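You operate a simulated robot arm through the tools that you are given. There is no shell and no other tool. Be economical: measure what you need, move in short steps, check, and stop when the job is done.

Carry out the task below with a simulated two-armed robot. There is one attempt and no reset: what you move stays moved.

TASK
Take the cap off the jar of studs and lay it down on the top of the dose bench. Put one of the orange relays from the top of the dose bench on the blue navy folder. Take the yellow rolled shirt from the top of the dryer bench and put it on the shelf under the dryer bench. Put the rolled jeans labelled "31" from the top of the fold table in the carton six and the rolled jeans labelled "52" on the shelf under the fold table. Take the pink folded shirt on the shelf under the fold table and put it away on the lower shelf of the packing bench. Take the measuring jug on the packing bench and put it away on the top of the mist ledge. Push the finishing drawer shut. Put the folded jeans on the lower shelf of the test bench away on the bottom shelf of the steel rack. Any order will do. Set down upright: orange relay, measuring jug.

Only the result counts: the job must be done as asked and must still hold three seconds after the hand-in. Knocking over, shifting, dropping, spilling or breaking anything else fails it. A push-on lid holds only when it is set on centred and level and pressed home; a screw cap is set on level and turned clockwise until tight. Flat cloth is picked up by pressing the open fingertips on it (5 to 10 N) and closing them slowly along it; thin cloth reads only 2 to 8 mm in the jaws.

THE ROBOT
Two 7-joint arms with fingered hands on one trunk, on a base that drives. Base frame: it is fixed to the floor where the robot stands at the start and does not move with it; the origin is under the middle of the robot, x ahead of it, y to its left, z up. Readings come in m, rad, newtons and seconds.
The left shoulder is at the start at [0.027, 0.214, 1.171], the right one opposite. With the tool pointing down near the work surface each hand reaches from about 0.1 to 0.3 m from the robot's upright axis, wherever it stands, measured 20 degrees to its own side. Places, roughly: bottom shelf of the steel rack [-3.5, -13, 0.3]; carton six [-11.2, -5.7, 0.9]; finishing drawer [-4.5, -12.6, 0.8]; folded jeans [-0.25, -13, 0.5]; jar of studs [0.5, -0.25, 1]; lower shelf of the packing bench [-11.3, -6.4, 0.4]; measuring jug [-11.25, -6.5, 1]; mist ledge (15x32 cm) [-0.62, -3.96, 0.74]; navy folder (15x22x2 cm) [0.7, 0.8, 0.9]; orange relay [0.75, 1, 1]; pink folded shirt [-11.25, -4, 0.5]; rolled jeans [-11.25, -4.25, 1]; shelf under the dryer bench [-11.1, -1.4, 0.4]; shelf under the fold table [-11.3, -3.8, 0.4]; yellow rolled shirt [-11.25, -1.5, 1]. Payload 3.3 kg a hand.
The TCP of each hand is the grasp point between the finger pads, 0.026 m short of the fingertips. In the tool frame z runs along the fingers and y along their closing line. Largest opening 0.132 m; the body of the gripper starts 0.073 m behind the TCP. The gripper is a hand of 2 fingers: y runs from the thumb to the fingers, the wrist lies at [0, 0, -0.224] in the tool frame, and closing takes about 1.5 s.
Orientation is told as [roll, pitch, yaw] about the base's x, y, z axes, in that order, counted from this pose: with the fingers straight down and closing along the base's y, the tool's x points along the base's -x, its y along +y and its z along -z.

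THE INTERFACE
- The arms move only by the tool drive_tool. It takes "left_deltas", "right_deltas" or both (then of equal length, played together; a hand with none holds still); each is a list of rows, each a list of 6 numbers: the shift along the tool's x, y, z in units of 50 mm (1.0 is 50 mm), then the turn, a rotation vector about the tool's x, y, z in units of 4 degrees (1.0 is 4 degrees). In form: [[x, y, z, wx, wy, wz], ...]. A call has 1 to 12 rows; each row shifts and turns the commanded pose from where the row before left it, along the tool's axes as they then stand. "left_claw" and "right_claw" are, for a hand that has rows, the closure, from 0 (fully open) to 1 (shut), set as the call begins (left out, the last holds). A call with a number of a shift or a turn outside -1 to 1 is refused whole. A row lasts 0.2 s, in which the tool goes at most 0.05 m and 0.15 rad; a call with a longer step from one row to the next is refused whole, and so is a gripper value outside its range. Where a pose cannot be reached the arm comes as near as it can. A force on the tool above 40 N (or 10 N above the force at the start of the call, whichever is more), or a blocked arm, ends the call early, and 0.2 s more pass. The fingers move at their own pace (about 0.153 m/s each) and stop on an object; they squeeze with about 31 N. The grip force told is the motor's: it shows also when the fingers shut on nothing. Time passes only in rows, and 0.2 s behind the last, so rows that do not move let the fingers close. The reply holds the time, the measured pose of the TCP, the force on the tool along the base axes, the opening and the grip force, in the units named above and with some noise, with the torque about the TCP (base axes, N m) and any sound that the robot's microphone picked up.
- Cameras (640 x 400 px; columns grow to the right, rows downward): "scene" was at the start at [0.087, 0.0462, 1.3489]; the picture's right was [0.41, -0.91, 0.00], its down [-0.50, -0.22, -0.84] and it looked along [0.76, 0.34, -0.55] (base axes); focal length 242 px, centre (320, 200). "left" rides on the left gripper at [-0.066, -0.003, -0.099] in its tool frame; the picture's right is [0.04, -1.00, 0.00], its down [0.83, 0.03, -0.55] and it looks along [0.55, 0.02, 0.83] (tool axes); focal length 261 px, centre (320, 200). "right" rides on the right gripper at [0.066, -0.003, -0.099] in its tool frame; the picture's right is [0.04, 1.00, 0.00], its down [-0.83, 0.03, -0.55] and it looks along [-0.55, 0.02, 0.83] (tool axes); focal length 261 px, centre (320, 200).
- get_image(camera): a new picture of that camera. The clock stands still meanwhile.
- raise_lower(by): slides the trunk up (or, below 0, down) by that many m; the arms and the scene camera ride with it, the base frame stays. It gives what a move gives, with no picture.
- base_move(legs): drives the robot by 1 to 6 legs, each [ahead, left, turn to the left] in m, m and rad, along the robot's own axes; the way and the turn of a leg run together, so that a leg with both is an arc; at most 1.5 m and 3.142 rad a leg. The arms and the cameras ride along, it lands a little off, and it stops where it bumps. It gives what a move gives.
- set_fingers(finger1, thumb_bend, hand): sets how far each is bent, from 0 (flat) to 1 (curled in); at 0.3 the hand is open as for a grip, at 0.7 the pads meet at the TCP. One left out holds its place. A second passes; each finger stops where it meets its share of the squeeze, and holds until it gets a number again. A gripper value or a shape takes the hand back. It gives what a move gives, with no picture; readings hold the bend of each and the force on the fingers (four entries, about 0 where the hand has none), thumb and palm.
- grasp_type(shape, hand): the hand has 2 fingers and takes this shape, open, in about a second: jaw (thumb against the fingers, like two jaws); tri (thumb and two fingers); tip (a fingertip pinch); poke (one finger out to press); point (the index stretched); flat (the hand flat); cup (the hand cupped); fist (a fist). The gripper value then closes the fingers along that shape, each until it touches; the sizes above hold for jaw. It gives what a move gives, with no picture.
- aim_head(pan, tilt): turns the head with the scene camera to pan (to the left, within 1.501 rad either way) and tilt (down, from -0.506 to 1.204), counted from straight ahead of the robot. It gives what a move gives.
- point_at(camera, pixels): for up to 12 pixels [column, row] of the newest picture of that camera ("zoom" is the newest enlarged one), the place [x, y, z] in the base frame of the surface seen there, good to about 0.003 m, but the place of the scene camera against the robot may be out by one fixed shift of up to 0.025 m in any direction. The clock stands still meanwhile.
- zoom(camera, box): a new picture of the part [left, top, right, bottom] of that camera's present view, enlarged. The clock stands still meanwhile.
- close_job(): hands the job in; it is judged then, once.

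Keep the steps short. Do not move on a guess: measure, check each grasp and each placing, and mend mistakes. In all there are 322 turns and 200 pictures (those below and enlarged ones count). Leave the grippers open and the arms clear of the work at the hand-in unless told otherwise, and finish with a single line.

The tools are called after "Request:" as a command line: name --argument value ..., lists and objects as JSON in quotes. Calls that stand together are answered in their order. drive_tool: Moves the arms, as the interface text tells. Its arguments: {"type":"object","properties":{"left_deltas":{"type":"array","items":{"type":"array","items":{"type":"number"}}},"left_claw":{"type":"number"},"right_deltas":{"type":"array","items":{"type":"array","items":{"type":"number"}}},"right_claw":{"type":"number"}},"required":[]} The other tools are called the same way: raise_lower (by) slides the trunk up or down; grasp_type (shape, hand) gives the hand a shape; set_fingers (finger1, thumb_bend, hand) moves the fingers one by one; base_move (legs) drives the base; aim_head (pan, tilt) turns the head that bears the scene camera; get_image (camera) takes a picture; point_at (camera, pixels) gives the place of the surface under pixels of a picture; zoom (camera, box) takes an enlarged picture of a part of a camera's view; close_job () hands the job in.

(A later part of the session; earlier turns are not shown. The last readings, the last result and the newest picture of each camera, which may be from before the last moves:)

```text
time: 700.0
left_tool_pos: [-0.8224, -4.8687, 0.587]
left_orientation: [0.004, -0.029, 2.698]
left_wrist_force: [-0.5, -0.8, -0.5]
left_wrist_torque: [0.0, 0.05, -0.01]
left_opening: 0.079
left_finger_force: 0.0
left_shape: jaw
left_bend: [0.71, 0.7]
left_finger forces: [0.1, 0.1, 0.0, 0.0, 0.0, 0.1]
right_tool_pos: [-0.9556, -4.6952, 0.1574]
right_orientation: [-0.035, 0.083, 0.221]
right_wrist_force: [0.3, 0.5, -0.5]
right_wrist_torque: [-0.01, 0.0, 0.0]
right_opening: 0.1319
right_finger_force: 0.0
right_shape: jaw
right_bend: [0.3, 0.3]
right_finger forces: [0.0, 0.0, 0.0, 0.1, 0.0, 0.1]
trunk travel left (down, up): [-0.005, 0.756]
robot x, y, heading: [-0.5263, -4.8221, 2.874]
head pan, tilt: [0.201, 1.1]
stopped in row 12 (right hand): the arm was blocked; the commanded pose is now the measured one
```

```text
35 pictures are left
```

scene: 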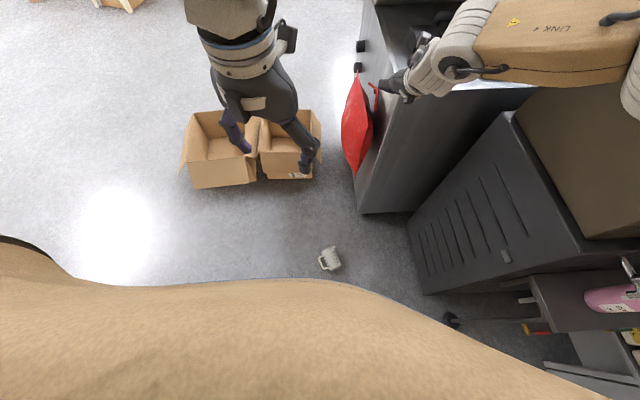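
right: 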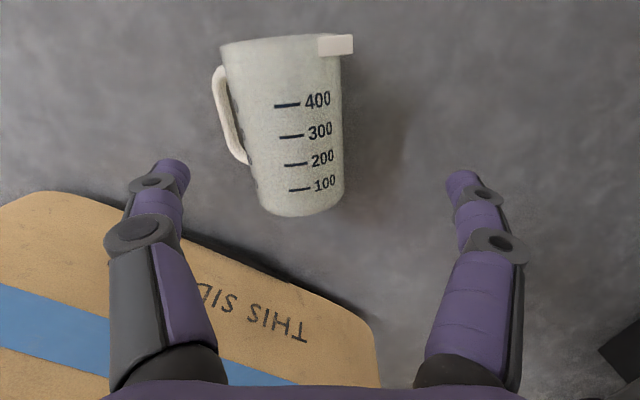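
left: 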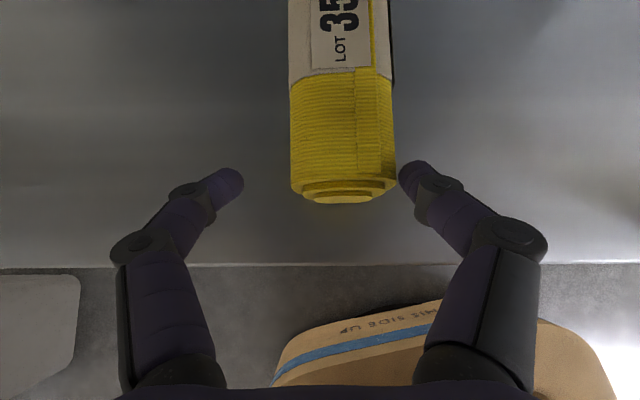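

A finger met the robot's own base edge. I'll rise 5 cm, back the base 10 cm away and reach forward to the jug again.

Request:
drive_tool --right_deltas '[[0, 0, -0.6, 0, 0, 0], [0, 0, -0.6, 0, 0, 0]]'

Request:
base_move --legs '[[-0.1, 0, 0]]'

Request:
drive_tool --right_deltas '[[0.52, 0.13, 0, 0, 0, 0], [0.52, 0.13, 0, 0, 0, 0], [0.52, 0.13, 0, 0, 0, 0], [0, 0, 0.6, 0, 0, 0], [0, 0, 0.6, 0, 0, 0], [0, 0, 0.4, 0, 0, 0], [0, 0, 0, 0, 0, 0]]'

Request:
get_image --camera "right"

```text
time: 700.6
left_tool_pos: [-0.8229, -4.8693, 0.5869]
left_orientation: [0.003, -0.027, 2.697]
left_wrist_force: [0.5, 0.6, 0.5]
left_wrist_torque: [0.05, -0.03, 0.0]
left_opening: 0.079
left_finger_force: 0.0
left_shape: jaw
left_bend: [0.71, 0.7]
left_finger forces: [0.0, 0.0, 0.1, 0.0, 0.0, 0.0]
right_tool_pos: [-0.9478, -4.6972, 0.22]
right_orientation: [-0.041, 0.084, 0.226]
right_wrist_force: [-0.1, -0.3, -0.7]
right_wrist_torque: [-0.02, -0.01, -0.04]
right_opening: 0.1322
right_finger_force: 0.0
right_shape: jaw
right_bend: [0.3, 0.3]
right_finger forces: [0.0, 0.0, 0.1, 0.0, 0.0, 0.0]
trunk travel left (down, up): [-0.005, 0.756]
robot x, y, heading: [-0.53, -4.8225, 2.879]
head pan, tilt: [0.201, 1.1]
```

```text
time: 701.8
left_tool_pos: [-0.7236, -4.8954, 0.5867]
left_orientation: [0.004, -0.026, 2.697]
left_wrist_force: [0.6, -0.8, 0.2]
left_wrist_torque: [-0.01, 0.02, 0.0]
left_opening: 0.0791
left_finger_force: 0.0
left_shape: jaw
left_bend: [0.71, 0.7]
left_finger forces: [0.0, 0.0, 0.1, 0.0, 0.0, 0.1]
right_tool_pos: [-0.85, -4.7252, 0.2194]
right_orientation: [-0.041, 0.084, 0.225]
right_wrist_force: [0.0, 0.1, 0.4]
right_wrist_torque: [0.01, -0.01, 0.01]
right_opening: 0.132
right_finger_force: 0.2
right_shape: jaw
right_bend: [0.3, 0.3]
right_finger forces: [0.1, 0.0, 0.0, 0.1, 0.0, 0.0]
trunk travel left (down, up): [-0.005, 0.756]
robot x, y, heading: [-0.4261, -4.8498, 2.882]
head pan, tilt: [0.201, 1.1]
```

```text
time: 703.6
left_tool_pos: [-0.7227, -4.8957, 0.587]
left_orientation: [0.004, -0.027, 2.697]
left_wrist_force: [0.6, -0.1, 0.1]
left_wrist_torque: [-0.03, 0.01, 0.0]
left_opening: 0.079
left_finger_force: 0.0
left_shape: jaw
left_bend: [0.71, 0.7]
left_finger forces: [0.0, 0.1, 0.0, 0.0, 0.0, 0.0]
right_tool_pos: [-0.8951, -4.6731, 0.1678]
right_orientation: [-0.018, 0.08, 0.182]
right_wrist_force: [-0.7, 0.3, 0.5]
right_wrist_torque: [-0.01, -0.02, -0.01]
right_opening: 0.1321
right_finger_force: 0.1
right_shape: jaw
right_bend: [0.3, 0.3]
right_finger forces: [0.0, 0.0, 0.1, 0.1, 0.0, 0.0]
right hand out of reach, approached as far as the arm can: row 3, 4, 5, 6
trunk travel left (down, up): [-0.005, 0.756]
robot x, y, heading: [-0.4305, -4.8498, 2.876]
head pan, tilt: [0.201, 1.1]
stopped in row 7 (right hand): the arm was blocked; the commanded pose is now the measured one
```

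```text
34 pictures are left
```

right: 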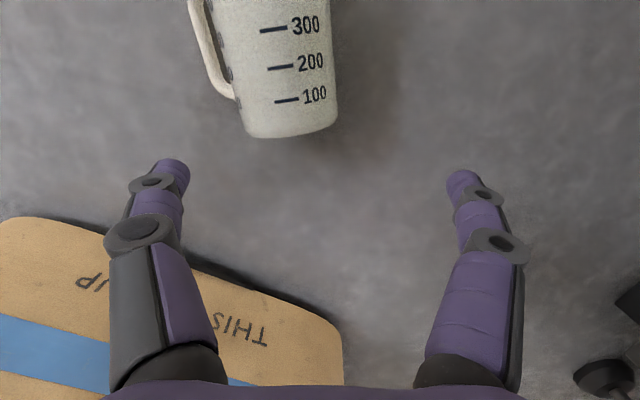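

The arm's reach to the floor is short, so I'll put the jug in front of the right shoulder: turn the base to face along the jug's axis and place it 0.36 m ahead, 0.18 m right.

Request:
drive_tool --right_deltas '[[-0.3, 0, -0.6, 0, 0, 1], [-0.3, 0, -0.6, 0, 0, 1], [-0.3, 0, -0.6, 0, 0, 1], [0, 0, -0.4, 0, 0, 1], [0, 0, 0, 0, 0, 1], [0, 0, 0, 0, 0, 1]]'

Request:
base_move --legs '[[0, 0, 0.52], [0.1, -0.08, 0]]'

Request:
get_image --camera "right"

```text
time: 705.0
left_tool_pos: [-0.723, -4.894, 0.5877]
left_orientation: [0.003, -0.028, 2.696]
left_wrist_force: [-1.0, 0.5, -0.5]
left_wrist_torque: [-0.01, 0.03, -0.01]
left_opening: 0.079
left_finger_force: 0.0
left_shape: jaw
left_bend: [0.71, 0.7]
left_finger forces: [0.0, 0.0, 0.0, 0.1, 0.1, 0.0]
right_tool_pos: [-0.8421, -4.6695, 0.2759]
right_orientation: [-0.054, 0.064, -0.232]
right_wrist_force: [-0.8, -0.7, 1.2]
right_wrist_torque: [0.01, 0.03, 0.02]
right_opening: 0.132
right_finger_force: 0.2
right_shape: jaw
right_bend: [0.3, 0.3]
right_finger forces: [0.1, 0.0, 0.0, 0.0, 0.0, 0.0]
trunk travel left (down, up): [-0.005, 0.756]
robot x, y, heading: [-0.4282, -4.8499, 2.879]
head pan, tilt: [0.201, 1.1]
```

```text
time: 706.3
left_tool_pos: [-0.7049, -4.9539, 0.5891]
left_orientation: [0.012, -0.031, 2.936]
left_wrist_force: [0.6, -0.2, 0.1]
left_wrist_torque: [-0.01, 0.01, -0.02]
left_opening: 0.0787
left_finger_force: 0.0
left_shape: jaw
left_bend: [0.71, 0.7]
left_finger forces: [0.0, 0.1, 0.0, 0.1, 0.0, 0.1]
right_tool_pos: [-0.8723, -4.7654, 0.2762]
right_orientation: [-0.064, 0.066, 0.006]
right_wrist_force: [0.9, -0.1, -0.2]
right_wrist_torque: [0.02, 0.0, 0.0]
right_opening: 0.132
right_finger_force: 0.1
right_shape: jaw
right_bend: [0.3, 0.3]
right_finger forces: [0.1, 0.0, 0.0, 0.1, 0.0, 0.1]
trunk travel left (down, up): [-0.005, 0.756]
robot x, y, heading: [-0.4325, -4.8446, 3.116]
head pan, tilt: [0.201, 1.1]
stopped in leg 1: the robot was blocked; the commanded pose is now the measured one
```

```text
33 pictures are left
```

right: 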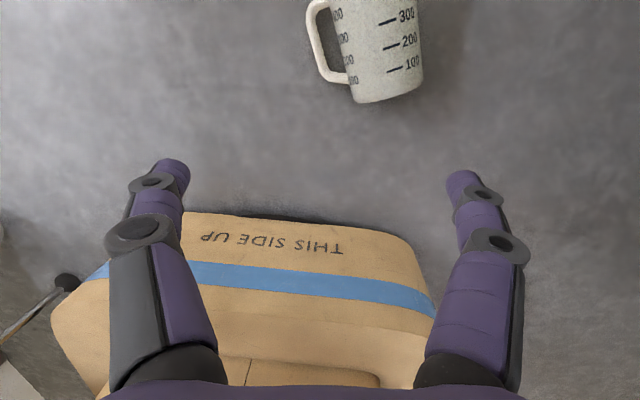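

The turn was stopped (left arm near the white machine), but heading 3.12 is good enough. I'll drive 0.15 m ahead so the jug is 0.365 m ahead and 0.11 m right, then bring the hand over it.

Request:
base_move --legs '[[0.15, -0.01, -0.02]]'

Request:
drive_tool --right_deltas '[[-0.4, 0.3, 0, 0, 0, -1], [-0.4, 0.3, 0, 0, 0, -1], [-0.3, 0.3, 0, 0, 0, -1], [-0.3, 0.2, 0, 0, 0, -1], [0, 0, 0, 0, 0, 0]]'

Request:
get_image --camera "right"

```text
time: 707.7
left_tool_pos: [-0.8593, -4.9415, 0.5879]
left_orientation: [0.002, -0.033, 2.916]
left_wrist_force: [0.6, -0.5, -0.4]
left_wrist_torque: [-0.01, 0.0, 0.04]
left_opening: 0.079
left_finger_force: 0.0
left_shape: jaw
left_bend: [0.71, 0.7]
left_finger forces: [0.1, 0.0, 0.0, 0.0, 0.0, 0.0]
right_tool_pos: [-1.0238, -4.7464, 0.275]
right_orientation: [-0.053, 0.068, -0.011]
right_wrist_force: [-0.3, -0.4, -0.5]
right_wrist_torque: [0.02, -0.02, -0.02]
right_opening: 0.1319
right_finger_force: 0.2
right_shape: jaw
right_bend: [0.3, 0.3]
right_finger forces: [0.0, 0.1, 0.1, 0.0, 0.1, 0.0]
trunk travel left (down, up): [-0.005, 0.756]
robot x, y, heading: [-0.5812, -4.8292, 3.105]
head pan, tilt: [0.201, 1.1]
```

```text
time: 708.9
left_tool_pos: [-0.8592, -4.9403, 0.5884]
left_orientation: [0.004, -0.031, 2.917]
left_wrist_force: [0.5, 0.4, -0.2]
left_wrist_torque: [-0.01, -0.02, 0.0]
left_opening: 0.0789
left_finger_force: 0.0
left_shape: jaw
left_bend: [0.71, 0.7]
left_finger forces: [0.0, 0.1, 0.1, 0.1, 0.0, 0.0]
right_tool_pos: [-0.9592, -4.6849, 0.2693]
right_orientation: [-0.032, 0.078, 0.269]
right_wrist_force: [0.8, 0.1, -0.1]
right_wrist_torque: [-0.01, -0.01, -0.05]
right_opening: 0.1321
right_finger_force: 0.0
right_shape: jaw
right_bend: [0.3, 0.3]
right_finger forces: [0.1, 0.0, 0.1, 0.0, 0.0, 0.1]
trunk travel left (down, up): [-0.005, 0.756]
robot x, y, heading: [-0.5861, -4.8268, 3.099]
head pan, tilt: [0.201, 1.1]
```

```text
32 pictures are left
```

right: 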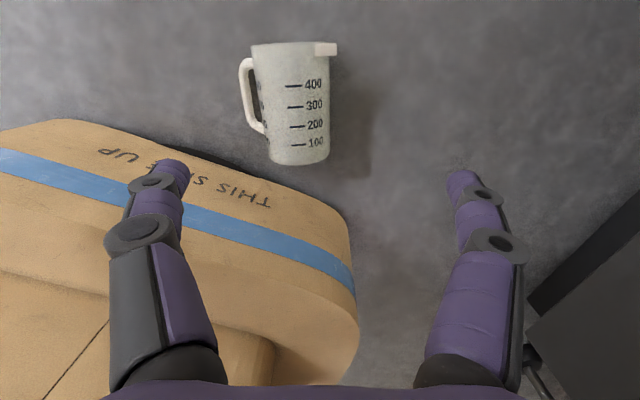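

I'll shift 4 cm left to centre on the jug and descend.

Request:
drive_tool --right_deltas '[[-0.1, -0.4, 0, 0, 0, 0], [-0.1, -0.38, 0, 0, 0, 0], [0, 0, 0.6, 0, 0, 0], [0, 0, 0.6, 0, 0, 0], [0, 0, 0.6, 0, 0, 0], [0, 0, 0.6, 0, 0, 0], [0, 0, 0.6, 0, 0, 0], [0, 0, 0.6, 0, 0, 0], [0, 0, 0.45, 0, 0, 0], [0, 0, 0, 0, 0, 0]]' --right_claw 0.12

Request:
get_image --camera "right"

```text
time: 711.1
left_tool_pos: [-0.8591, -4.9419, 0.5888]
left_orientation: [0.004, -0.032, 2.916]
left_wrist_force: [-0.1, -0.3, 0.5]
left_wrist_torque: [0.0, -0.01, 0.01]
left_opening: 0.0792
left_finger_force: 0.0
left_shape: jaw
left_bend: [0.71, 0.7]
left_finger forces: [0.0, 0.0, 0.0, 0.0, 0.0, 0.0]
right_tool_pos: [-0.9529, -4.7319, 0.067]
right_orientation: [-0.033, 0.081, 0.267]
right_wrist_force: [0.7, 0.4, 0.4]
right_wrist_torque: [-0.02, 0.0, -0.01]
right_opening: 0.1161
right_finger_force: 0.1
right_shape: jaw
right_bend: [0.5, 0.33]
right_finger forces: [0.0, 0.0, 0.1, 0.1, 0.1, 0.0]
trunk travel left (down, up): [-0.005, 0.756]
robot x, y, heading: [-0.579, -4.8317, 3.098]
head pan, tilt: [0.201, 1.1]
```

```text
31 pictures are left
```

right: 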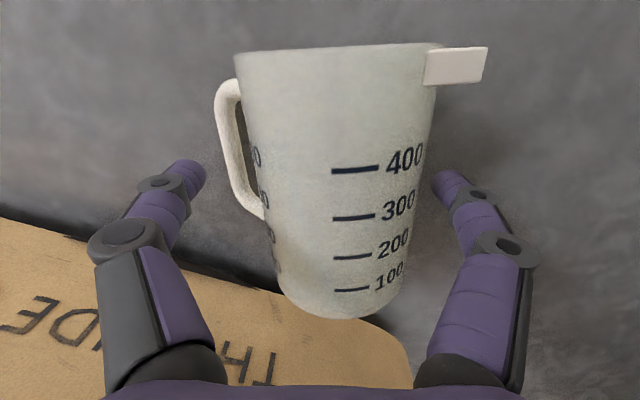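

The hand reaches the jug. I'll close in steps.

Request:
drive_tool --right_deltas '[[0, 0, 0, 0, 0, 0], [0, 0, 0, 0, 0, 0], [0, 0, 0, 0, 0, 0]]' --right_claw 0.35

Request:
drive_tool --right_deltas '[[0, 0, 0, 0, 0, 0], [0, 0, 0, 0, 0, 0], [0, 0, 0, 0, 0, 0], [0, 0, 0, 0, 0, 0]]' --right_claw 1.0

Request:
get_image --camera "right"

```text
time: 711.9
left_tool_pos: [-0.8607, -4.9413, 0.5885]
left_orientation: [0.002, -0.031, 2.917]
left_wrist_force: [0.5, -0.4, -0.8]
left_wrist_torque: [-0.02, 0.01, -0.02]
left_opening: 0.079
left_finger_force: 0.1
left_shape: jaw
left_bend: [0.71, 0.7]
left_finger forces: [0.0, 0.0, 0.0, 0.0, 0.0, 0.1]
right_tool_pos: [-0.9533, -4.7301, 0.0672]
right_orientation: [-0.032, 0.079, 0.266]
right_wrist_force: [-0.5, 0.4, 0.3]
right_wrist_torque: [-0.02, 0.0, -0.03]
right_opening: 0.0868
right_finger_force: 0.1
right_shape: jaw
right_bend: [0.7, 0.63]
right_finger forces: [0.3, 0.0, 0.0, 0.0, 0.1, 0.0]
trunk travel left (down, up): [-0.005, 0.756]
robot x, y, heading: [-0.5834, -4.8296, 3.095]
head pan, tilt: [0.201, 1.1]
```

```text
time: 712.9
left_tool_pos: [-0.859, -4.9413, 0.5881]
left_orientation: [0.003, -0.033, 2.916]
left_wrist_force: [-0.8, -0.3, 0.5]
left_wrist_torque: [-0.01, -0.01, -0.02]
left_opening: 0.079
left_finger_force: 0.0
left_shape: jaw
left_bend: [0.71, 0.7]
left_finger forces: [0.0, 0.1, 0.0, 0.0, 0.1, 0.0]
right_tool_pos: [-0.952, -4.7316, 0.0677]
right_orientation: [-0.033, 0.079, 0.266]
right_wrist_force: [0.4, 0.3, 5.3]
right_wrist_torque: [-0.13, -0.03, 0.12]
right_opening: 0.073
right_finger_force: 31.4
right_shape: jaw
right_bend: [0.71, 0.7]
right_finger forces: [27.5, 0.0, 0.1, 0.1, 27.3, 0.1]
trunk travel left (down, up): [-0.005, 0.756]
robot x, y, heading: [-0.5821, -4.8316, 3.101]
head pan, tilt: [0.201, 1.1]
```

```text
30 pictures are left
```

right: 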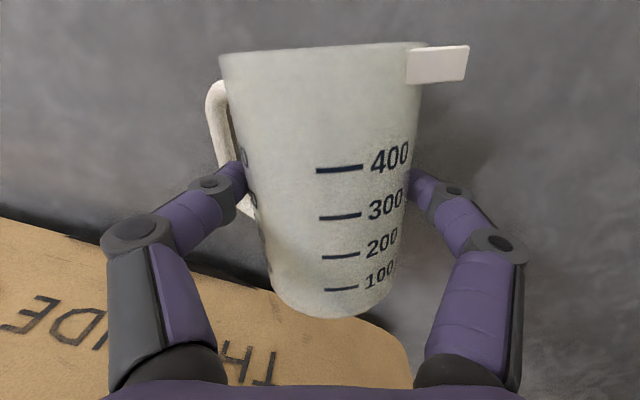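

The jug is gripped firmly (27 N each). I'll lift it with the arm and the trunk.

Request:
drive_tool --right_deltas '[[0, 0, -0.3, 0, 0, 0], [0, 0, -0.5, 0, 0, 0], [0, 0, -0.5, 0, 0, 0], [0, 0, -0.5, 0, 0, 0], [0, 0, -0.5, 0, 0, 0], [0, 0, -0.5, 0, 0, 0], [0, 0, 0, 0, 0, 0]]'

Request:
raise_lower --by 0.4

Request:
get_image --camera "right"

```text
time: 714.5
left_tool_pos: [-0.8598, -4.9403, 0.5871]
left_orientation: [0.005, -0.032, 2.916]
left_wrist_force: [-0.3, 0.3, 0.5]
left_wrist_torque: [0.0, 0.01, -0.01]
left_opening: 0.0793
left_finger_force: 0.1
left_shape: jaw
left_bend: [0.71, 0.7]
left_finger forces: [0.0, 0.1, 0.0, 0.0, 0.1, 0.1]
right_tool_pos: [-0.9444, -4.7223, 0.2074]
right_orientation: [-0.031, 0.078, 0.268]
right_wrist_force: [-0.2, 0.0, -1.0]
right_wrist_torque: [0.01, 0.02, 0.0]
right_opening: 0.0734
right_finger_force: 31.0
right_shape: jaw
right_bend: [0.71, 0.7]
right_finger forces: [27.1, 0.1, 0.0, 0.1, 24.9, 0.1]
trunk travel left (down, up): [-0.005, 0.756]
robot x, y, heading: [-0.5819, -4.8362, 3.105]
head pan, tilt: [0.201, 1.1]
```

```text
time: 718.3
left_tool_pos: [-0.8604, -4.9415, 0.9891]
left_orientation: [0.004, -0.032, 2.919]
left_wrist_force: [0.5, 0.0, 0.3]
left_wrist_torque: [0.02, -0.02, 0.02]
left_opening: 0.079
left_finger_force: 0.0
left_shape: jaw
left_bend: [0.71, 0.7]
left_finger forces: [0.0, 0.1, 0.1, 0.0, 0.0, 0.1]
right_tool_pos: [-0.9428, -4.7231, 0.6063]
right_orientation: [-0.031, 0.079, 0.268]
right_wrist_force: [-0.6, 0.7, -1.8]
right_wrist_torque: [0.03, 0.03, 0.0]
right_opening: 0.0731
right_finger_force: 31.3
right_shape: jaw
right_bend: [0.71, 0.7]
right_finger forces: [27.1, 0.0, 0.0, 0.0, 24.8, 0.1]
trunk travel left (down, up): [-0.405, 0.356]
robot x, y, heading: [-0.5814, -4.8334, 3.1]
head pan, tilt: [0.201, 1.1]
```

```text
29 pictures are left
```

right: 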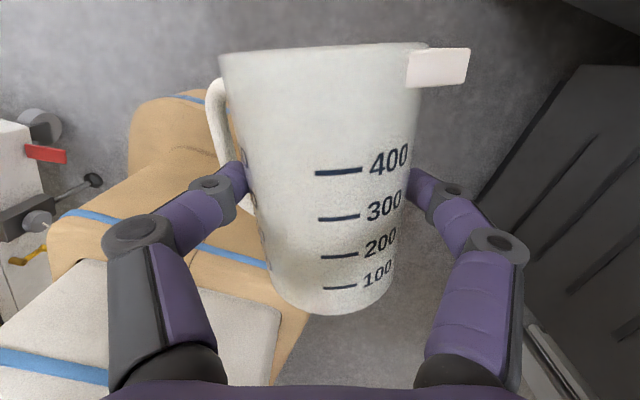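

The jug holds. I'll turn the base right to face north toward the ledge, then tilt the hand forward to bring the jug upright.

Request:
base_move --legs '[[0, 0, -1.53]]'

Request:
drive_tool --right_deltas '[[0, 0, -0.3, 0, 1, 0], [0, 0, -0.3, 0, 1, 0], [0, 0, -0.3, 0, 1, 0], [0, 0, 0, 0, 1, 0], [0, 0, 0, 0, 1, 0], [0, 0, 0, 0, 1, 0], [0, 0, 0, 0, 1, 0], [0, 0, 0, 0, 1, 0], [0, 0, 0, 0, 1, 0], [0, 0, 0, 0, 1, 0], [0, 0, 0, 0, 1, 0], [0, 0, 0, 0, 1, 0]]'

Request:
drive_tool --right_deltas '[[0, 0, 0, 0, 1, 0], [0, 0, 0, 0, 1, 0], [0, 0, 0, 0, 1, 0], [0, 0, 0, 0, 1, 0], [0, 0, 0, 0, 1, 0], [0, 0, 0, 0, 1, 0], [0, 0, 0, 0, 0, 0]]'

```text
time: 722.4
left_tool_pos: [-0.7103, -4.5622, 0.9894]
left_orientation: [0.004, -0.032, 1.408]
left_wrist_force: [-0.6, -0.4, 0.0]
left_wrist_torque: [-0.03, 0.01, 0.03]
left_opening: 0.0786
left_finger_force: 0.0
left_shape: jaw
left_bend: [0.71, 0.7]
left_finger forces: [0.1, 0.1, 0.1, 0.1, 0.1, 0.0]
right_tool_pos: [-0.4979, -4.4652, 0.6068]
right_orientation: [-0.032, 0.078, -1.242]
right_wrist_force: [0.2, 0.4, -1.9]
right_wrist_torque: [-0.01, -0.01, 0.0]
right_opening: 0.0726
right_finger_force: 30.5
right_shape: jaw
right_bend: [0.71, 0.7]
right_finger forces: [27.0, 0.0, 0.0, 0.0, 24.7, 0.0]
trunk travel left (down, up): [-0.405, 0.356]
robot x, y, heading: [-0.5834, -4.8341, 1.587]
head pan, tilt: [0.201, 1.1]
```

```text
time: 725.0
left_tool_pos: [-0.7092, -4.5632, 0.9883]
left_orientation: [0.004, -0.033, 1.409]
left_wrist_force: [-0.2, -0.2, -0.3]
left_wrist_torque: [-0.02, 0.01, 0.02]
left_opening: 0.0792
left_finger_force: 0.1
left_shape: jaw
left_bend: [0.71, 0.7]
left_finger forces: [0.1, 0.0, 0.1, 0.0, 0.0, 0.0]
right_tool_pos: [-0.4966, -4.4506, 0.636]
right_orientation: [-0.064, 0.871, -1.291]
right_wrist_force: [0.1, 0.4, -1.5]
right_wrist_torque: [0.0, 0.02, -0.01]
right_opening: 0.0726
right_finger_force: 31.1
right_shape: jaw
right_bend: [0.71, 0.7]
right_finger forces: [27.0, 0.0, 0.1, 0.0, 24.8, 0.0]
right hand out of reach, approached as far as the arm can: row 11, 12
trunk travel left (down, up): [-0.405, 0.356]
robot x, y, heading: [-0.5795, -4.8287, 1.59]
head pan, tilt: [0.201, 1.1]
```

```text
time: 726.6
left_tool_pos: [-0.7097, -4.5652, 0.9882]
left_orientation: [0.004, -0.032, 1.408]
left_wrist_force: [-0.2, 0.4, 0.0]
left_wrist_torque: [0.0, 0.01, -0.04]
left_opening: 0.079
left_finger_force: 0.0
left_shape: jaw
left_bend: [0.71, 0.7]
left_finger forces: [0.0, 0.0, 0.1, 0.0, 0.0, 0.0]
right_tool_pos: [-0.5346, -4.3872, 0.6109]
right_orientation: [-0.135, 1.334, -1.372]
right_wrist_force: [-0.3, 0.1, -1.8]
right_wrist_torque: [-0.02, -0.03, 0.0]
right_opening: 0.0724
right_finger_force: 31.0
right_shape: jaw
right_bend: [0.71, 0.7]
right_finger forces: [27.0, 0.0, 0.0, 0.1, 25.0, 0.1]
right hand out of reach, approached as far as the arm can: row 1, 2, 3, 4
trunk travel left (down, up): [-0.405, 0.356]
robot x, y, heading: [-0.5832, -4.8313, 1.59]
head pan, tilt: [0.201, 1.1]
```

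The hand reached 76° tilt, so the jug leans only ~12°. I'll raise the trunk 0.23 m, pull the left hand back, and approach the ledge.

Request:
raise_lower --by 0.23

Request:
drive_tool --left_deltas '[[0.8, 0, 0, 0, 0, 0], [0.8, 0, 0, 0, 0, 0], [0, 0, 0, 0, 0, 0]]'

Request:
base_move --legs '[[0.17, 0.046, 0]]'

Request:
get_image --camera "right"

```text
time: 729.0
left_tool_pos: [-0.7099, -4.564, 1.2183]
left_orientation: [0.002, -0.032, 1.408]
left_wrist_force: [0.0, 0.4, 0.2]
left_wrist_torque: [-0.01, 0.02, -0.03]
left_opening: 0.079
left_finger_force: 0.0
left_shape: jaw
left_bend: [0.71, 0.7]
left_finger forces: [0.0, 0.0, 0.1, 0.0, 0.1, 0.0]
right_tool_pos: [-0.5344, -4.387, 0.8402]
right_orientation: [-0.136, 1.335, -1.372]
right_wrist_force: [-0.7, -0.1, -1.3]
right_wrist_torque: [-0.04, -0.02, 0.0]
right_opening: 0.0722
right_finger_force: 31.6
right_shape: jaw
right_bend: [0.71, 0.7]
right_finger forces: [27.0, 0.0, 0.0, 0.0, 25.0, 0.1]
trunk travel left (down, up): [-0.635, 0.126]
robot x, y, heading: [-0.582, -4.8342, 1.588]
head pan, tilt: [0.201, 1.1]
```

```text
time: 729.8
left_tool_pos: [-0.7199, -4.6429, 1.2144]
left_orientation: [0.003, -0.031, 1.408]
left_wrist_force: [0.3, -0.1, -0.1]
left_wrist_torque: [0.03, 0.01, 0.02]
left_opening: 0.0789
left_finger_force: 0.0
left_shape: jaw
left_bend: [0.71, 0.7]
left_finger forces: [0.1, 0.0, 0.0, 0.1, 0.0, 0.1]
right_tool_pos: [-0.5341, -4.3881, 0.8398]
right_orientation: [-0.136, 1.333, -1.371]
right_wrist_force: [0.0, 0.1, -1.4]
right_wrist_torque: [-0.01, -0.01, 0.01]
right_opening: 0.0721
right_finger_force: 30.8
right_shape: jaw
right_bend: [0.71, 0.7]
right_finger forces: [27.0, 0.0, 0.0, 0.1, 25.0, 0.0]
trunk travel left (down, up): [-0.635, 0.126]
robot x, y, heading: [-0.5843, -4.8366, 1.585]
head pan, tilt: [0.201, 1.1]
```

```text
time: 731.3
left_tool_pos: [-0.7707, -4.471, 1.2145]
left_orientation: [0.003, -0.032, 1.41]
left_wrist_force: [0.0, 0.1, 1.2]
left_wrist_torque: [0.0, -0.04, 0.0]
left_opening: 0.0791
left_finger_force: 0.1
left_shape: jaw
left_bend: [0.71, 0.7]
left_finger forces: [0.0, 0.1, 0.0, 0.0, 0.1, 0.0]
right_tool_pos: [-0.5854, -4.2136, 0.8405]
right_orientation: [-0.136, 1.331, -1.37]
right_wrist_force: [-0.6, 0.9, -0.3]
right_wrist_torque: [-0.05, -0.04, 0.01]
right_opening: 0.0721
right_finger_force: 31.3
right_shape: jaw
right_bend: [0.71, 0.7]
right_finger forces: [27.0, 0.0, 0.0, 0.1, 25.1, 0.0]
trunk travel left (down, up): [-0.635, 0.126]
robot x, y, heading: [-0.6309, -4.6624, 1.588]
head pan, tilt: [0.201, 1.1]
```

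```text
28 pictures are left
```

right: 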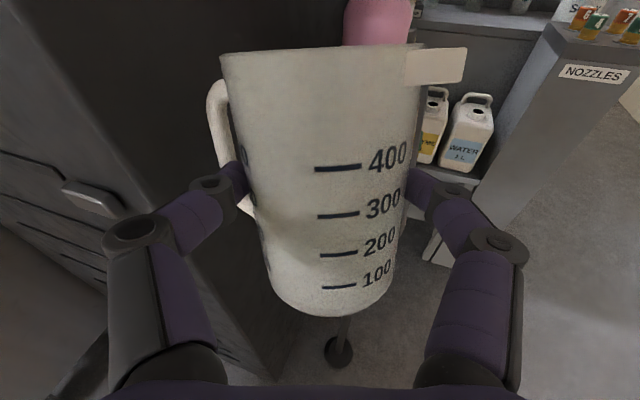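

The ledge lies below; the pink bottle's near side is at y≈−4.00 and the ledge edge at −4.13. I'll go 12 cm further, then lower slowly.

Request:
base_move --legs '[[0.12, 0, 0]]'

Request:
raise_lower --by -0.02

Request:
get_image --camera "right"

```text
time: 732.5
left_tool_pos: [-0.7708, -4.3508, 1.2144]
left_orientation: [0.004, -0.031, 1.407]
left_wrist_force: [0.2, 0.4, 0.0]
left_wrist_torque: [-0.05, -0.02, 0.01]
left_opening: 0.0792
left_finger_force: 0.1
left_shape: jaw
left_bend: [0.71, 0.7]
left_finger forces: [0.0, 0.0, 0.0, 0.1, 0.0, 0.0]
right_tool_pos: [-0.5863, -4.0953, 0.84]
right_orientation: [-0.138, 1.332, -1.373]
right_wrist_force: [-0.1, 1.1, -1.9]
right_wrist_torque: [-0.06, -0.01, -0.01]
right_opening: 0.0725
right_finger_force: 30.9
right_shape: jaw
right_bend: [0.71, 0.7]
right_finger forces: [27.1, 0.0, 0.0, 0.1, 24.9, 0.0]
trunk travel left (down, up): [-0.635, 0.126]
robot x, y, heading: [-0.6356, -4.5409, 1.587]
head pan, tilt: [0.201, 1.1]
```

```text
time: 733.2
left_tool_pos: [-0.7715, -4.3541, 1.1947]
left_orientation: [0.004, -0.033, 1.408]
left_wrist_force: [-0.1, 0.7, 0.7]
left_wrist_torque: [0.02, -0.03, 0.0]
left_opening: 0.0789
left_finger_force: 0.0
left_shape: jaw
left_bend: [0.71, 0.7]
left_finger forces: [0.0, 0.0, 0.0, 0.0, 0.0, 0.1]
right_tool_pos: [-0.585, -4.0967, 0.8219]
right_orientation: [-0.141, 1.337, -1.379]
right_wrist_force: [1.0, -4.5, 12.0]
right_wrist_torque: [0.17, 0.1, 0.02]
right_opening: 0.0724
right_finger_force: 30.8
right_shape: jaw
right_bend: [0.71, 0.7]
right_finger forces: [29.1, 0.0, 0.0, 0.0, 27.2, 0.2]
trunk travel left (down, up): [-0.615, 0.146]
robot x, y, heading: [-0.6384, -4.5409, 1.591]
head pan, tilt: [0.201, 1.1]
```

```text
27 pictures are left
```

right: 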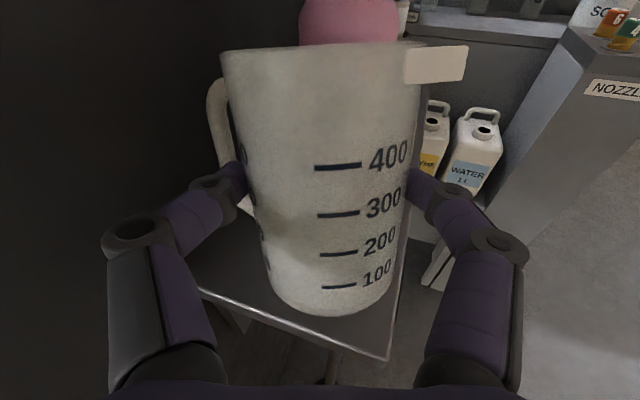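

Touchdown, but the base is near the ledge's right edge. I'll lift 1.2 cm, shift 1.5 cm left, and lower again.

Request:
raise_lower --by 0.015

Request:
drive_tool --right_deltas '[[0, -0.15, 0, 0, 0, 0], [0, -0.15, 0, 0, 0, 0], [0, 0, 0, 0, 0, 0]]'

Request:
raise_lower --by -0.014

Request:
get_image --camera "right"

```text
time: 733.8
left_tool_pos: [-0.772, -4.3501, 1.2094]
left_orientation: [0.002, -0.032, 1.406]
left_wrist_force: [-0.3, -0.3, 0.5]
left_wrist_torque: [0.0, 0.03, 0.03]
left_opening: 0.0788
left_finger_force: 0.0
left_shape: jaw
left_bend: [0.71, 0.7]
left_finger forces: [0.0, 0.0, 0.0, 0.0, 0.0, 0.1]
right_tool_pos: [-0.5854, -4.0959, 0.8356]
right_orientation: [-0.135, 1.332, -1.37]
right_wrist_force: [-0.1, -0.1, -1.1]
right_wrist_torque: [-0.07, -0.04, 0.01]
right_opening: 0.072
right_finger_force: 31.0
right_shape: jaw
right_bend: [0.71, 0.7]
right_finger forces: [27.4, 0.0, 0.0, 0.1, 25.4, 0.0]
trunk travel left (down, up): [-0.63, 0.131]
robot x, y, heading: [-0.6361, -4.5439, 1.591]
head pan, tilt: [0.201, 1.1]
```

```text
time: 734.6
left_tool_pos: [-0.772, -4.3519, 1.2107]
left_orientation: [0.004, -0.031, 1.406]
left_wrist_force: [-0.5, 0.7, 0.4]
left_wrist_torque: [-0.01, 0.02, 0.01]
left_opening: 0.079
left_finger_force: 0.0
left_shape: jaw
left_bend: [0.71, 0.7]
left_finger forces: [0.1, 0.0, 0.1, 0.0, 0.0, 0.0]
right_tool_pos: [-0.5991, -4.1014, 0.8385]
right_orientation: [-0.137, 1.333, -1.374]
right_wrist_force: [-0.3, 0.1, -2.2]
right_wrist_torque: [0.01, -0.03, 0.01]
right_opening: 0.0724
right_finger_force: 30.7
right_shape: jaw
right_bend: [0.71, 0.7]
right_finger forces: [27.3, 0.1, 0.1, 0.0, 25.3, 0.0]
trunk travel left (down, up): [-0.63, 0.131]
robot x, y, heading: [-0.6372, -4.5357, 1.59]
head pan, tilt: [0.201, 1.1]
```

```text
time: 735.2
left_tool_pos: [-0.7723, -4.3527, 1.1953]
left_orientation: [0.003, -0.032, 1.406]
left_wrist_force: [-0.3, 0.1, 0.0]
left_wrist_torque: [0.0, -0.01, 0.01]
left_opening: 0.0788
left_finger_force: 0.0
left_shape: jaw
left_bend: [0.71, 0.7]
left_finger forces: [0.0, 0.0, 0.0, 0.0, 0.1, 0.0]
right_tool_pos: [-0.5993, -4.1009, 0.8214]
right_orientation: [-0.14, 1.334, -1.375]
right_wrist_force: [0.3, -2.1, 4.5]
right_wrist_torque: [0.11, 0.03, 0.03]
right_opening: 0.0722
right_finger_force: 30.7
right_shape: jaw
right_bend: [0.71, 0.7]
right_finger forces: [28.0, 0.0, 0.1, 0.0, 26.2, 0.0]
trunk travel left (down, up): [-0.616, 0.145]
robot x, y, heading: [-0.6387, -4.5391, 1.585]
head pan, tilt: [0.201, 1.1]
```

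```text
26 pictures are left
```

right: 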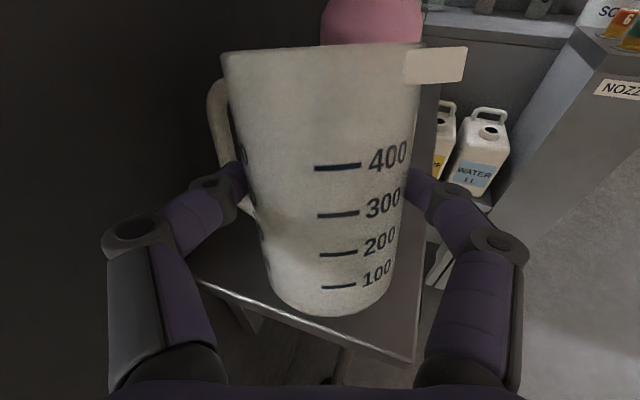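

The jug's far base edge touches. Pressing a few mm will pivot it flat between the fingertips.

Request:
raise_lower --by -0.006

Request:
drive_tool --right_deltas '[[0, 0, 0, 0, 0, 0], [0, 0, 0, 0, 0, 0]]' --right_claw 0.4

Request:
drive_tool --right_deltas '[[0, 0, 0, 0, 0, 0], [0, 0, 0, 0, 0, 0]]' --right_claw 0.2

Request:
get_image --camera "right"

```text
time: 735.8
left_tool_pos: [-0.772, -4.3544, 1.1897]
left_orientation: [0.006, -0.035, 1.408]
left_wrist_force: [-0.9, 0.3, 0.2]
left_wrist_torque: [0.0, 0.02, 0.01]
left_opening: 0.0789
left_finger_force: 0.0
left_shape: jaw
left_bend: [0.71, 0.7]
left_finger forces: [0.0, 0.0, 0.0, 0.1, 0.0, 0.1]
right_tool_pos: [-0.6015, -4.1011, 0.8211]
right_orientation: [-0.159, 1.345, -1.397]
right_wrist_force: [5.3, -10.4, 35.3]
right_wrist_torque: [0.57, 0.2, -0.03]
right_opening: 0.072
right_finger_force: 31.3
right_shape: jaw
right_bend: [0.71, 0.7]
right_finger forces: [32.8, 0.1, 0.1, 0.1, 30.3, 0.0]
trunk travel left (down, up): [-0.61, 0.151]
robot x, y, heading: [-0.6367, -4.5375, 1.586]
head pan, tilt: [0.201, 1.1]
```

```text
time: 736.4
left_tool_pos: [-0.7724, -4.3525, 1.1893]
left_orientation: [0.003, -0.032, 1.407]
left_wrist_force: [-0.8, -1.0, -0.1]
left_wrist_torque: [0.01, 0.02, -0.02]
left_opening: 0.0791
left_finger_force: 0.0
left_shape: jaw
left_bend: [0.71, 0.7]
left_finger forces: [0.1, 0.0, 0.0, 0.1, 0.0, 0.0]
right_tool_pos: [-0.6011, -4.1023, 0.8152]
right_orientation: [-0.131, 1.331, -1.368]
right_wrist_force: [0.3, 0.5, -0.3]
right_wrist_torque: [-0.03, 0.05, -0.01]
right_opening: 0.0793
right_finger_force: 0.0
right_shape: jaw
right_bend: [0.71, 0.7]
right_finger forces: [0.3, 0.0, 0.0, 0.0, 0.0, 0.0]
trunk travel left (down, up): [-0.61, 0.151]
robot x, y, heading: [-0.6334, -4.5391, 1.587]
head pan, tilt: [0.201, 1.1]
```

```text
time: 737.0
left_tool_pos: [-0.7721, -4.3521, 1.1892]
left_orientation: [0.004, -0.032, 1.406]
left_wrist_force: [0.7, 0.3, 0.1]
left_wrist_torque: [-0.05, 0.0, -0.01]
left_opening: 0.079
left_finger_force: 0.2
left_shape: jaw
left_bend: [0.71, 0.7]
left_finger forces: [0.1, 0.0, 0.0, 0.0, 0.0, 0.0]
right_tool_pos: [-0.6021, -4.1006, 0.8157]
right_orientation: [-0.136, 1.335, -1.373]
right_wrist_force: [0.3, 0.5, 0.3]
right_wrist_torque: [0.03, 0.01, 0.0]
right_opening: 0.1054
right_finger_force: 0.1
right_shape: jaw
right_bend: [0.59, 0.43]
right_finger forces: [0.0, 0.0, 0.1, 0.1, 0.1, 0.1]
trunk travel left (down, up): [-0.61, 0.151]
robot x, y, heading: [-0.6318, -4.5436, 1.585]
head pan, tilt: [0.201, 1.1]
```

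```text
25 pictures are left
```

right: 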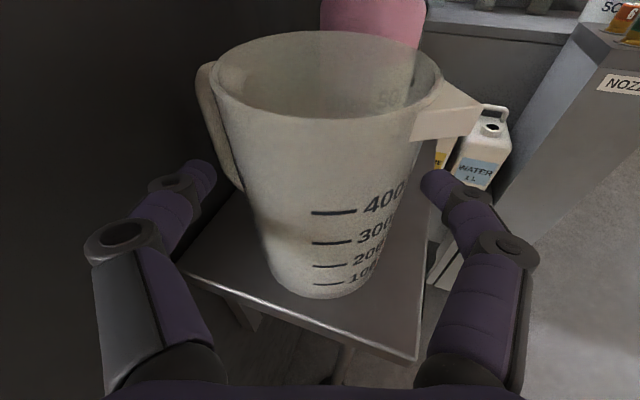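

The jug stands upright on the ledge. I'll back straight away slowly.

Request:
base_move --legs '[[-0.05, 0, 0]]'

Request:
get_image --camera "right"

```text
time: 737.9
left_tool_pos: [-0.7702, -4.4053, 1.1901]
left_orientation: [0.003, -0.034, 1.405]
left_wrist_force: [-0.5, 0.8, -0.3]
left_wrist_torque: [0.04, -0.02, -0.03]
left_opening: 0.0789
left_finger_force: 0.0
left_shape: jaw
left_bend: [0.71, 0.7]
left_finger forces: [0.0, 0.1, 0.0, 0.1, 0.0, 0.1]
right_tool_pos: [-0.6011, -4.1538, 0.8176]
right_orientation: [-0.135, 1.334, -1.372]
right_wrist_force: [0.2, -0.6, 0.3]
right_wrist_torque: [-0.02, -0.04, -0.01]
right_opening: 0.1053
right_finger_force: 0.1
right_shape: jaw
right_bend: [0.59, 0.43]
right_finger forces: [0.1, 0.1, 0.0, 0.1, 0.0, 0.1]
trunk travel left (down, up): [-0.61, 0.151]
robot x, y, heading: [-0.6345, -4.594, 1.588]
head pan, tilt: [0.201, 1.1]
```

```text
24 pictures are left
```

right: 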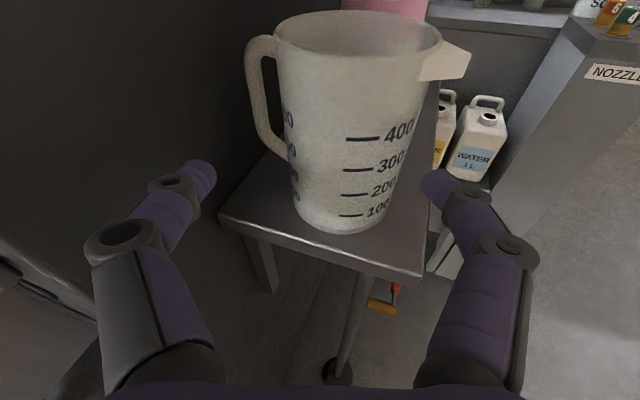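

The jug stands upright, free. Now I'll retrace: back off, strafe left, drive south past the machines, and un-tilt the right hand on the way.

Request:
base_move --legs '[[-0.28, 0, 0], [0, 0.5, 0], [-1.4, 0, 0], [-1.4, 0.1, 0]]'

Request:
drive_tool --right_deltas '[[0, 0, 0, 0, -1, 0], [0, 0, 0, 0, -1, 0], [0, 0, 0, 0, -1, 0], [0, 0, 0, 0, -1, 0], [0, 0, 0, 0, -1, 0], [0, 0, 0, 0, -1, 0], [0, 0, 0, 0, -1, 0], [0, 0, 0, 0, -1, 0], [0, 0, 0, 0, -1, 0]]'

Request:
base_move --legs '[[0, 0.9, 0], [0, 0, 3.13]]'

Request:
aim_head --pan 0.1 --tilt 0.15

Request:
get_image --camera "scene"

```text
time: 755.5
left_tool_pos: [-1.2833, -7.4714, 1.1897]
left_orientation: [0.004, -0.034, 1.413]
left_wrist_force: [-0.3, 0.7, -0.7]
left_wrist_torque: [0.05, 0.05, -0.01]
left_opening: 0.0791
left_finger_force: 0.1
left_shape: jaw
left_bend: [0.71, 0.7]
left_finger forces: [0.0, 0.1, 0.1, 0.0, 0.0, 0.1]
right_tool_pos: [-1.1141, -7.219, 0.817]
right_orientation: [-0.137, 1.334, -1.368]
right_wrist_force: [-0.1, 0.3, 1.0]
right_wrist_torque: [-0.02, -0.06, 0.0]
right_opening: 0.1053
right_finger_force: 0.1
right_shape: jaw
right_bend: [0.59, 0.43]
right_finger forces: [0.0, 0.1, 0.0, 0.0, 0.0, 0.1]
trunk travel left (down, up): [-0.61, 0.151]
robot x, y, heading: [-1.1441, -7.6565, 1.595]
head pan, tilt: [0.201, 1.1]
```

```text
time: 757.5
left_tool_pos: [-1.2835, -7.4703, 1.1888]
left_orientation: [0.003, -0.032, 1.412]
left_wrist_force: [0.4, -0.1, -0.2]
left_wrist_torque: [0.02, 0.04, -0.03]
left_opening: 0.0787
left_finger_force: 0.0
left_shape: jaw
left_bend: [0.71, 0.7]
left_finger forces: [0.1, 0.0, 0.0, 0.0, 0.0, 0.1]
right_tool_pos: [-1.1139, -7.2165, 0.8157]
right_orientation: [-0.042, 0.706, -1.262]
right_wrist_force: [-0.5, 0.3, -0.7]
right_wrist_torque: [-0.01, 0.01, 0.02]
right_opening: 0.1054
right_finger_force: 0.1
right_shape: jaw
right_bend: [0.59, 0.43]
right_finger forces: [0.0, 0.0, 0.1, 0.0, 0.0, 0.0]
trunk travel left (down, up): [-0.61, 0.151]
robot x, y, heading: [-1.1443, -7.6581, 1.594]
head pan, tilt: [0.201, 1.1]
```

```text
time: 769.4
left_tool_pos: [-1.8806, -7.8612, 1.1903]
left_orientation: [0.004, -0.03, -1.736]
left_wrist_force: [0.5, -0.4, 0.2]
left_wrist_torque: [-0.01, 0.05, -0.03]
left_opening: 0.0789
left_finger_force: 0.0
left_shape: jaw
left_bend: [0.71, 0.7]
left_finger forces: [0.0, 0.0, 0.0, 0.1, 0.1, 0.0]
right_tool_pos: [-2.0503, -8.1123, 0.8163]
right_orientation: [-0.041, 0.708, 1.874]
right_wrist_force: [0.2, -0.3, 0.3]
right_wrist_torque: [0.02, -0.01, -0.01]
right_opening: 0.1054
right_finger_force: 0.1
right_shape: jaw
right_bend: [0.59, 0.43]
right_finger forces: [0.0, 0.1, 0.1, 0.1, 0.0, 0.0]
trunk travel left (down, up): [-0.61, 0.151]
robot x, y, heading: [-2.0163, -7.6706, -1.556]
head pan, tilt: [0.201, 1.1]
```

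```text
time: 770.6
left_tool_pos: [-1.8798, -7.8601, 1.189]
left_orientation: [0.004, -0.031, -1.734]
left_wrist_force: [-0.6, -0.2, 0.2]
left_wrist_torque: [0.01, 0.05, 0.0]
left_opening: 0.0789
left_finger_force: 0.0
left_shape: jaw
left_bend: [0.71, 0.7]
left_finger forces: [0.0, 0.0, 0.0, 0.0, 0.0, 0.1]
right_tool_pos: [-2.052, -8.1118, 0.8157]
right_orientation: [-0.043, 0.708, 1.872]
right_wrist_force: [0.6, 0.0, 0.1]
right_wrist_torque: [0.0, -0.03, 0.0]
right_opening: 0.1057
right_finger_force: 0.0
right_shape: jaw
right_bend: [0.59, 0.43]
right_finger forces: [0.0, 0.0, 0.0, 0.0, 0.1, 0.0]
trunk travel left (down, up): [-0.61, 0.151]
robot x, y, heading: [-2.0184, -7.6737, -1.555]
head pan, tilt: [0.099, 0.15]
```

```text
23 pictures are left
```

scene: 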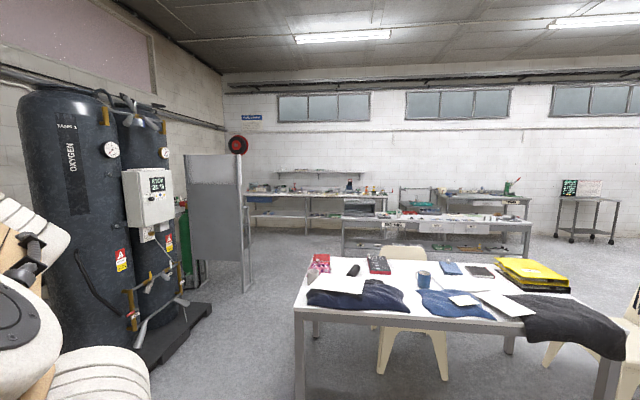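

Request:
point_at --camera "scene" --pixels '[[300, 300], [610, 350], [240, 250], [245, 220], [310, 230], [350, 245], [430, 235], [525, 250], [485, 210], [430, 205], [585, 220], [385, 340]]'

Request:
zoom --camera "scene" --box '[230, 150, 550, 270]'

```text
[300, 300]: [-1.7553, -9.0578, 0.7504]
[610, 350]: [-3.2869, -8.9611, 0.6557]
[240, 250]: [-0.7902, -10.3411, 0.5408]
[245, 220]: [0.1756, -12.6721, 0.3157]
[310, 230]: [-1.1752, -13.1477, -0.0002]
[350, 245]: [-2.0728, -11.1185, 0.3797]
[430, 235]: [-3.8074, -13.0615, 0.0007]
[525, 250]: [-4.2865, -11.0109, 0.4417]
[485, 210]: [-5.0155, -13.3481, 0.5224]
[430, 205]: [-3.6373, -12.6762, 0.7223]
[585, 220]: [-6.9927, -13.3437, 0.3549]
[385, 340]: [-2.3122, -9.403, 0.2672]
```

```text
2.00 times, centred on (390, 210) of scene
```

zoom: 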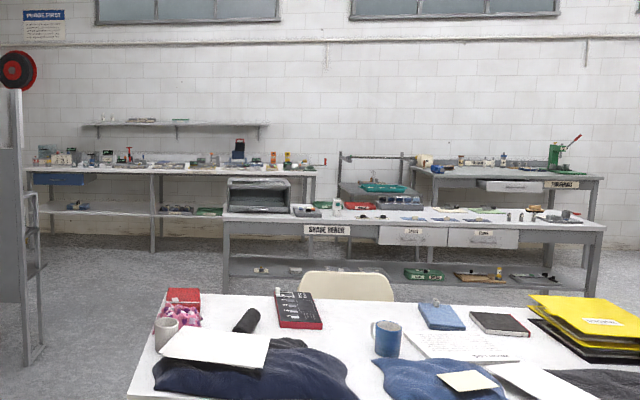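

Request:
point_at --camera "scene" --pixels '[[205, 318], [180, 350], [250, 290], [186, 280], [300, 340], [295, 380], [375, 262], [400, 262]]'

```text
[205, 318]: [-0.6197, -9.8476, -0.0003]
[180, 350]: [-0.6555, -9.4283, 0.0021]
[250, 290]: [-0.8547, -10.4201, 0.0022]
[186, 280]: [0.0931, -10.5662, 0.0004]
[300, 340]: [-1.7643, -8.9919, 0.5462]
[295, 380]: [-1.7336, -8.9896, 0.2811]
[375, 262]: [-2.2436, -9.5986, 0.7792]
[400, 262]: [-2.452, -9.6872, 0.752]
```

The way south: corridor at x≈−1.25 between the oxygen skid and the table, then left toward the test bench. I'll drive it.

Request:
base_move --legs '[[0, 0.75, 0], [1.4, 0, 0], [1.4, 0, 0], [1.15, 0, 0], [0.1, 1.0, -0.015]]'

Request:
aim_head --pan 0.0 --tilt 0.5

Request:
get_image --camera "scene"

```text
time: 798.4
left_tool_pos: [-0.107, -11.9573, 1.19]
left_orientation: [0.004, -0.032, -1.761]
left_wrist_force: [-0.1, -0.1, -0.2]
left_wrist_torque: [0.02, -0.01, 0.01]
left_opening: 0.0791
left_finger_force: 0.0
left_shape: jaw
left_bend: [0.71, 0.7]
left_finger forces: [0.0, 0.0, 0.0, 0.0, 0.1, 0.0]
right_tool_pos: [-0.2836, -12.2045, 0.8155]
right_orientation: [-0.042, 0.707, 1.848]
right_wrist_force: [0.2, 0.0, 0.2]
right_wrist_torque: [0.01, 0.03, -0.01]
right_opening: 0.1053
right_finger_force: 0.1
right_shape: jaw
right_bend: [0.59, 0.43]
right_finger forces: [0.0, 0.0, 0.1, 0.1, 0.0, 0.0]
trunk travel left (down, up): [-0.61, 0.151]
robot x, y, heading: [-0.2404, -11.7656, -1.577]
head pan, tilt: [0.099, 0.15]
```

```text
time: 799.2
left_tool_pos: [-0.1067, -11.9578, 1.1892]
left_orientation: [0.004, -0.033, -1.761]
left_wrist_force: [0.1, -0.7, -0.9]
left_wrist_torque: [0.01, 0.0, 0.0]
left_opening: 0.079
left_finger_force: 0.1
left_shape: jaw
left_bend: [0.71, 0.7]
left_finger forces: [0.0, 0.0, 0.0, 0.1, 0.0, 0.0]
right_tool_pos: [-0.2841, -12.2058, 0.8161]
right_orientation: [-0.041, 0.706, 1.849]
right_wrist_force: [-0.6, -0.9, -0.1]
right_wrist_torque: [-0.02, -0.01, 0.0]
right_opening: 0.1053
right_finger_force: 0.0
right_shape: jaw
right_bend: [0.59, 0.43]
right_finger forces: [0.0, 0.0, 0.0, 0.0, 0.0, 0.0]
trunk travel left (down, up): [-0.61, 0.151]
robot x, y, heading: [-0.2406, -11.7663, -1.576]
head pan, tilt: [0.0, 0.499]
```

```text
21 pictures are left
```

scene: 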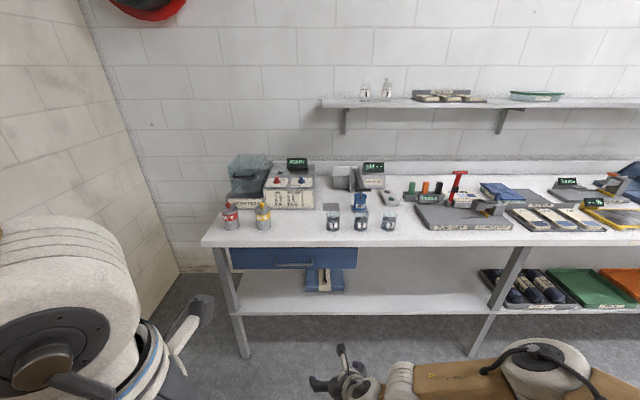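

Request:
zoom --camera "scene" --box '[280, 245, 380, 310]'

Request:
point_at --camera "zoom" --pixels '[[280, 200], [285, 150], [290, 240], [170, 250], [430, 250], [320, 295], [280, 175], [190, 150], [410, 150]]'

```text
6.15 times, centred on (330, 278) of scene
```

zoom: 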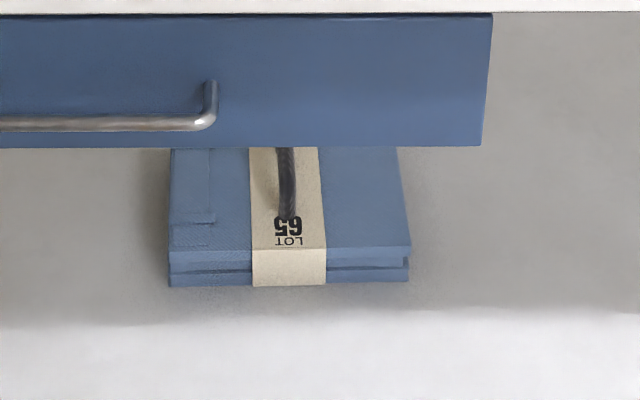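

```text
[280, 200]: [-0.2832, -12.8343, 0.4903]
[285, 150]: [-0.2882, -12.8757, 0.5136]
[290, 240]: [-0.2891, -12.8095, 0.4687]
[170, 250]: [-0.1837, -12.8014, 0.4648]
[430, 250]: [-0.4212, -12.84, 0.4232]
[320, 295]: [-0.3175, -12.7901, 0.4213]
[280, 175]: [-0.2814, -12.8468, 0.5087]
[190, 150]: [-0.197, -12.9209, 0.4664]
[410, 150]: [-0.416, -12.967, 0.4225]
```

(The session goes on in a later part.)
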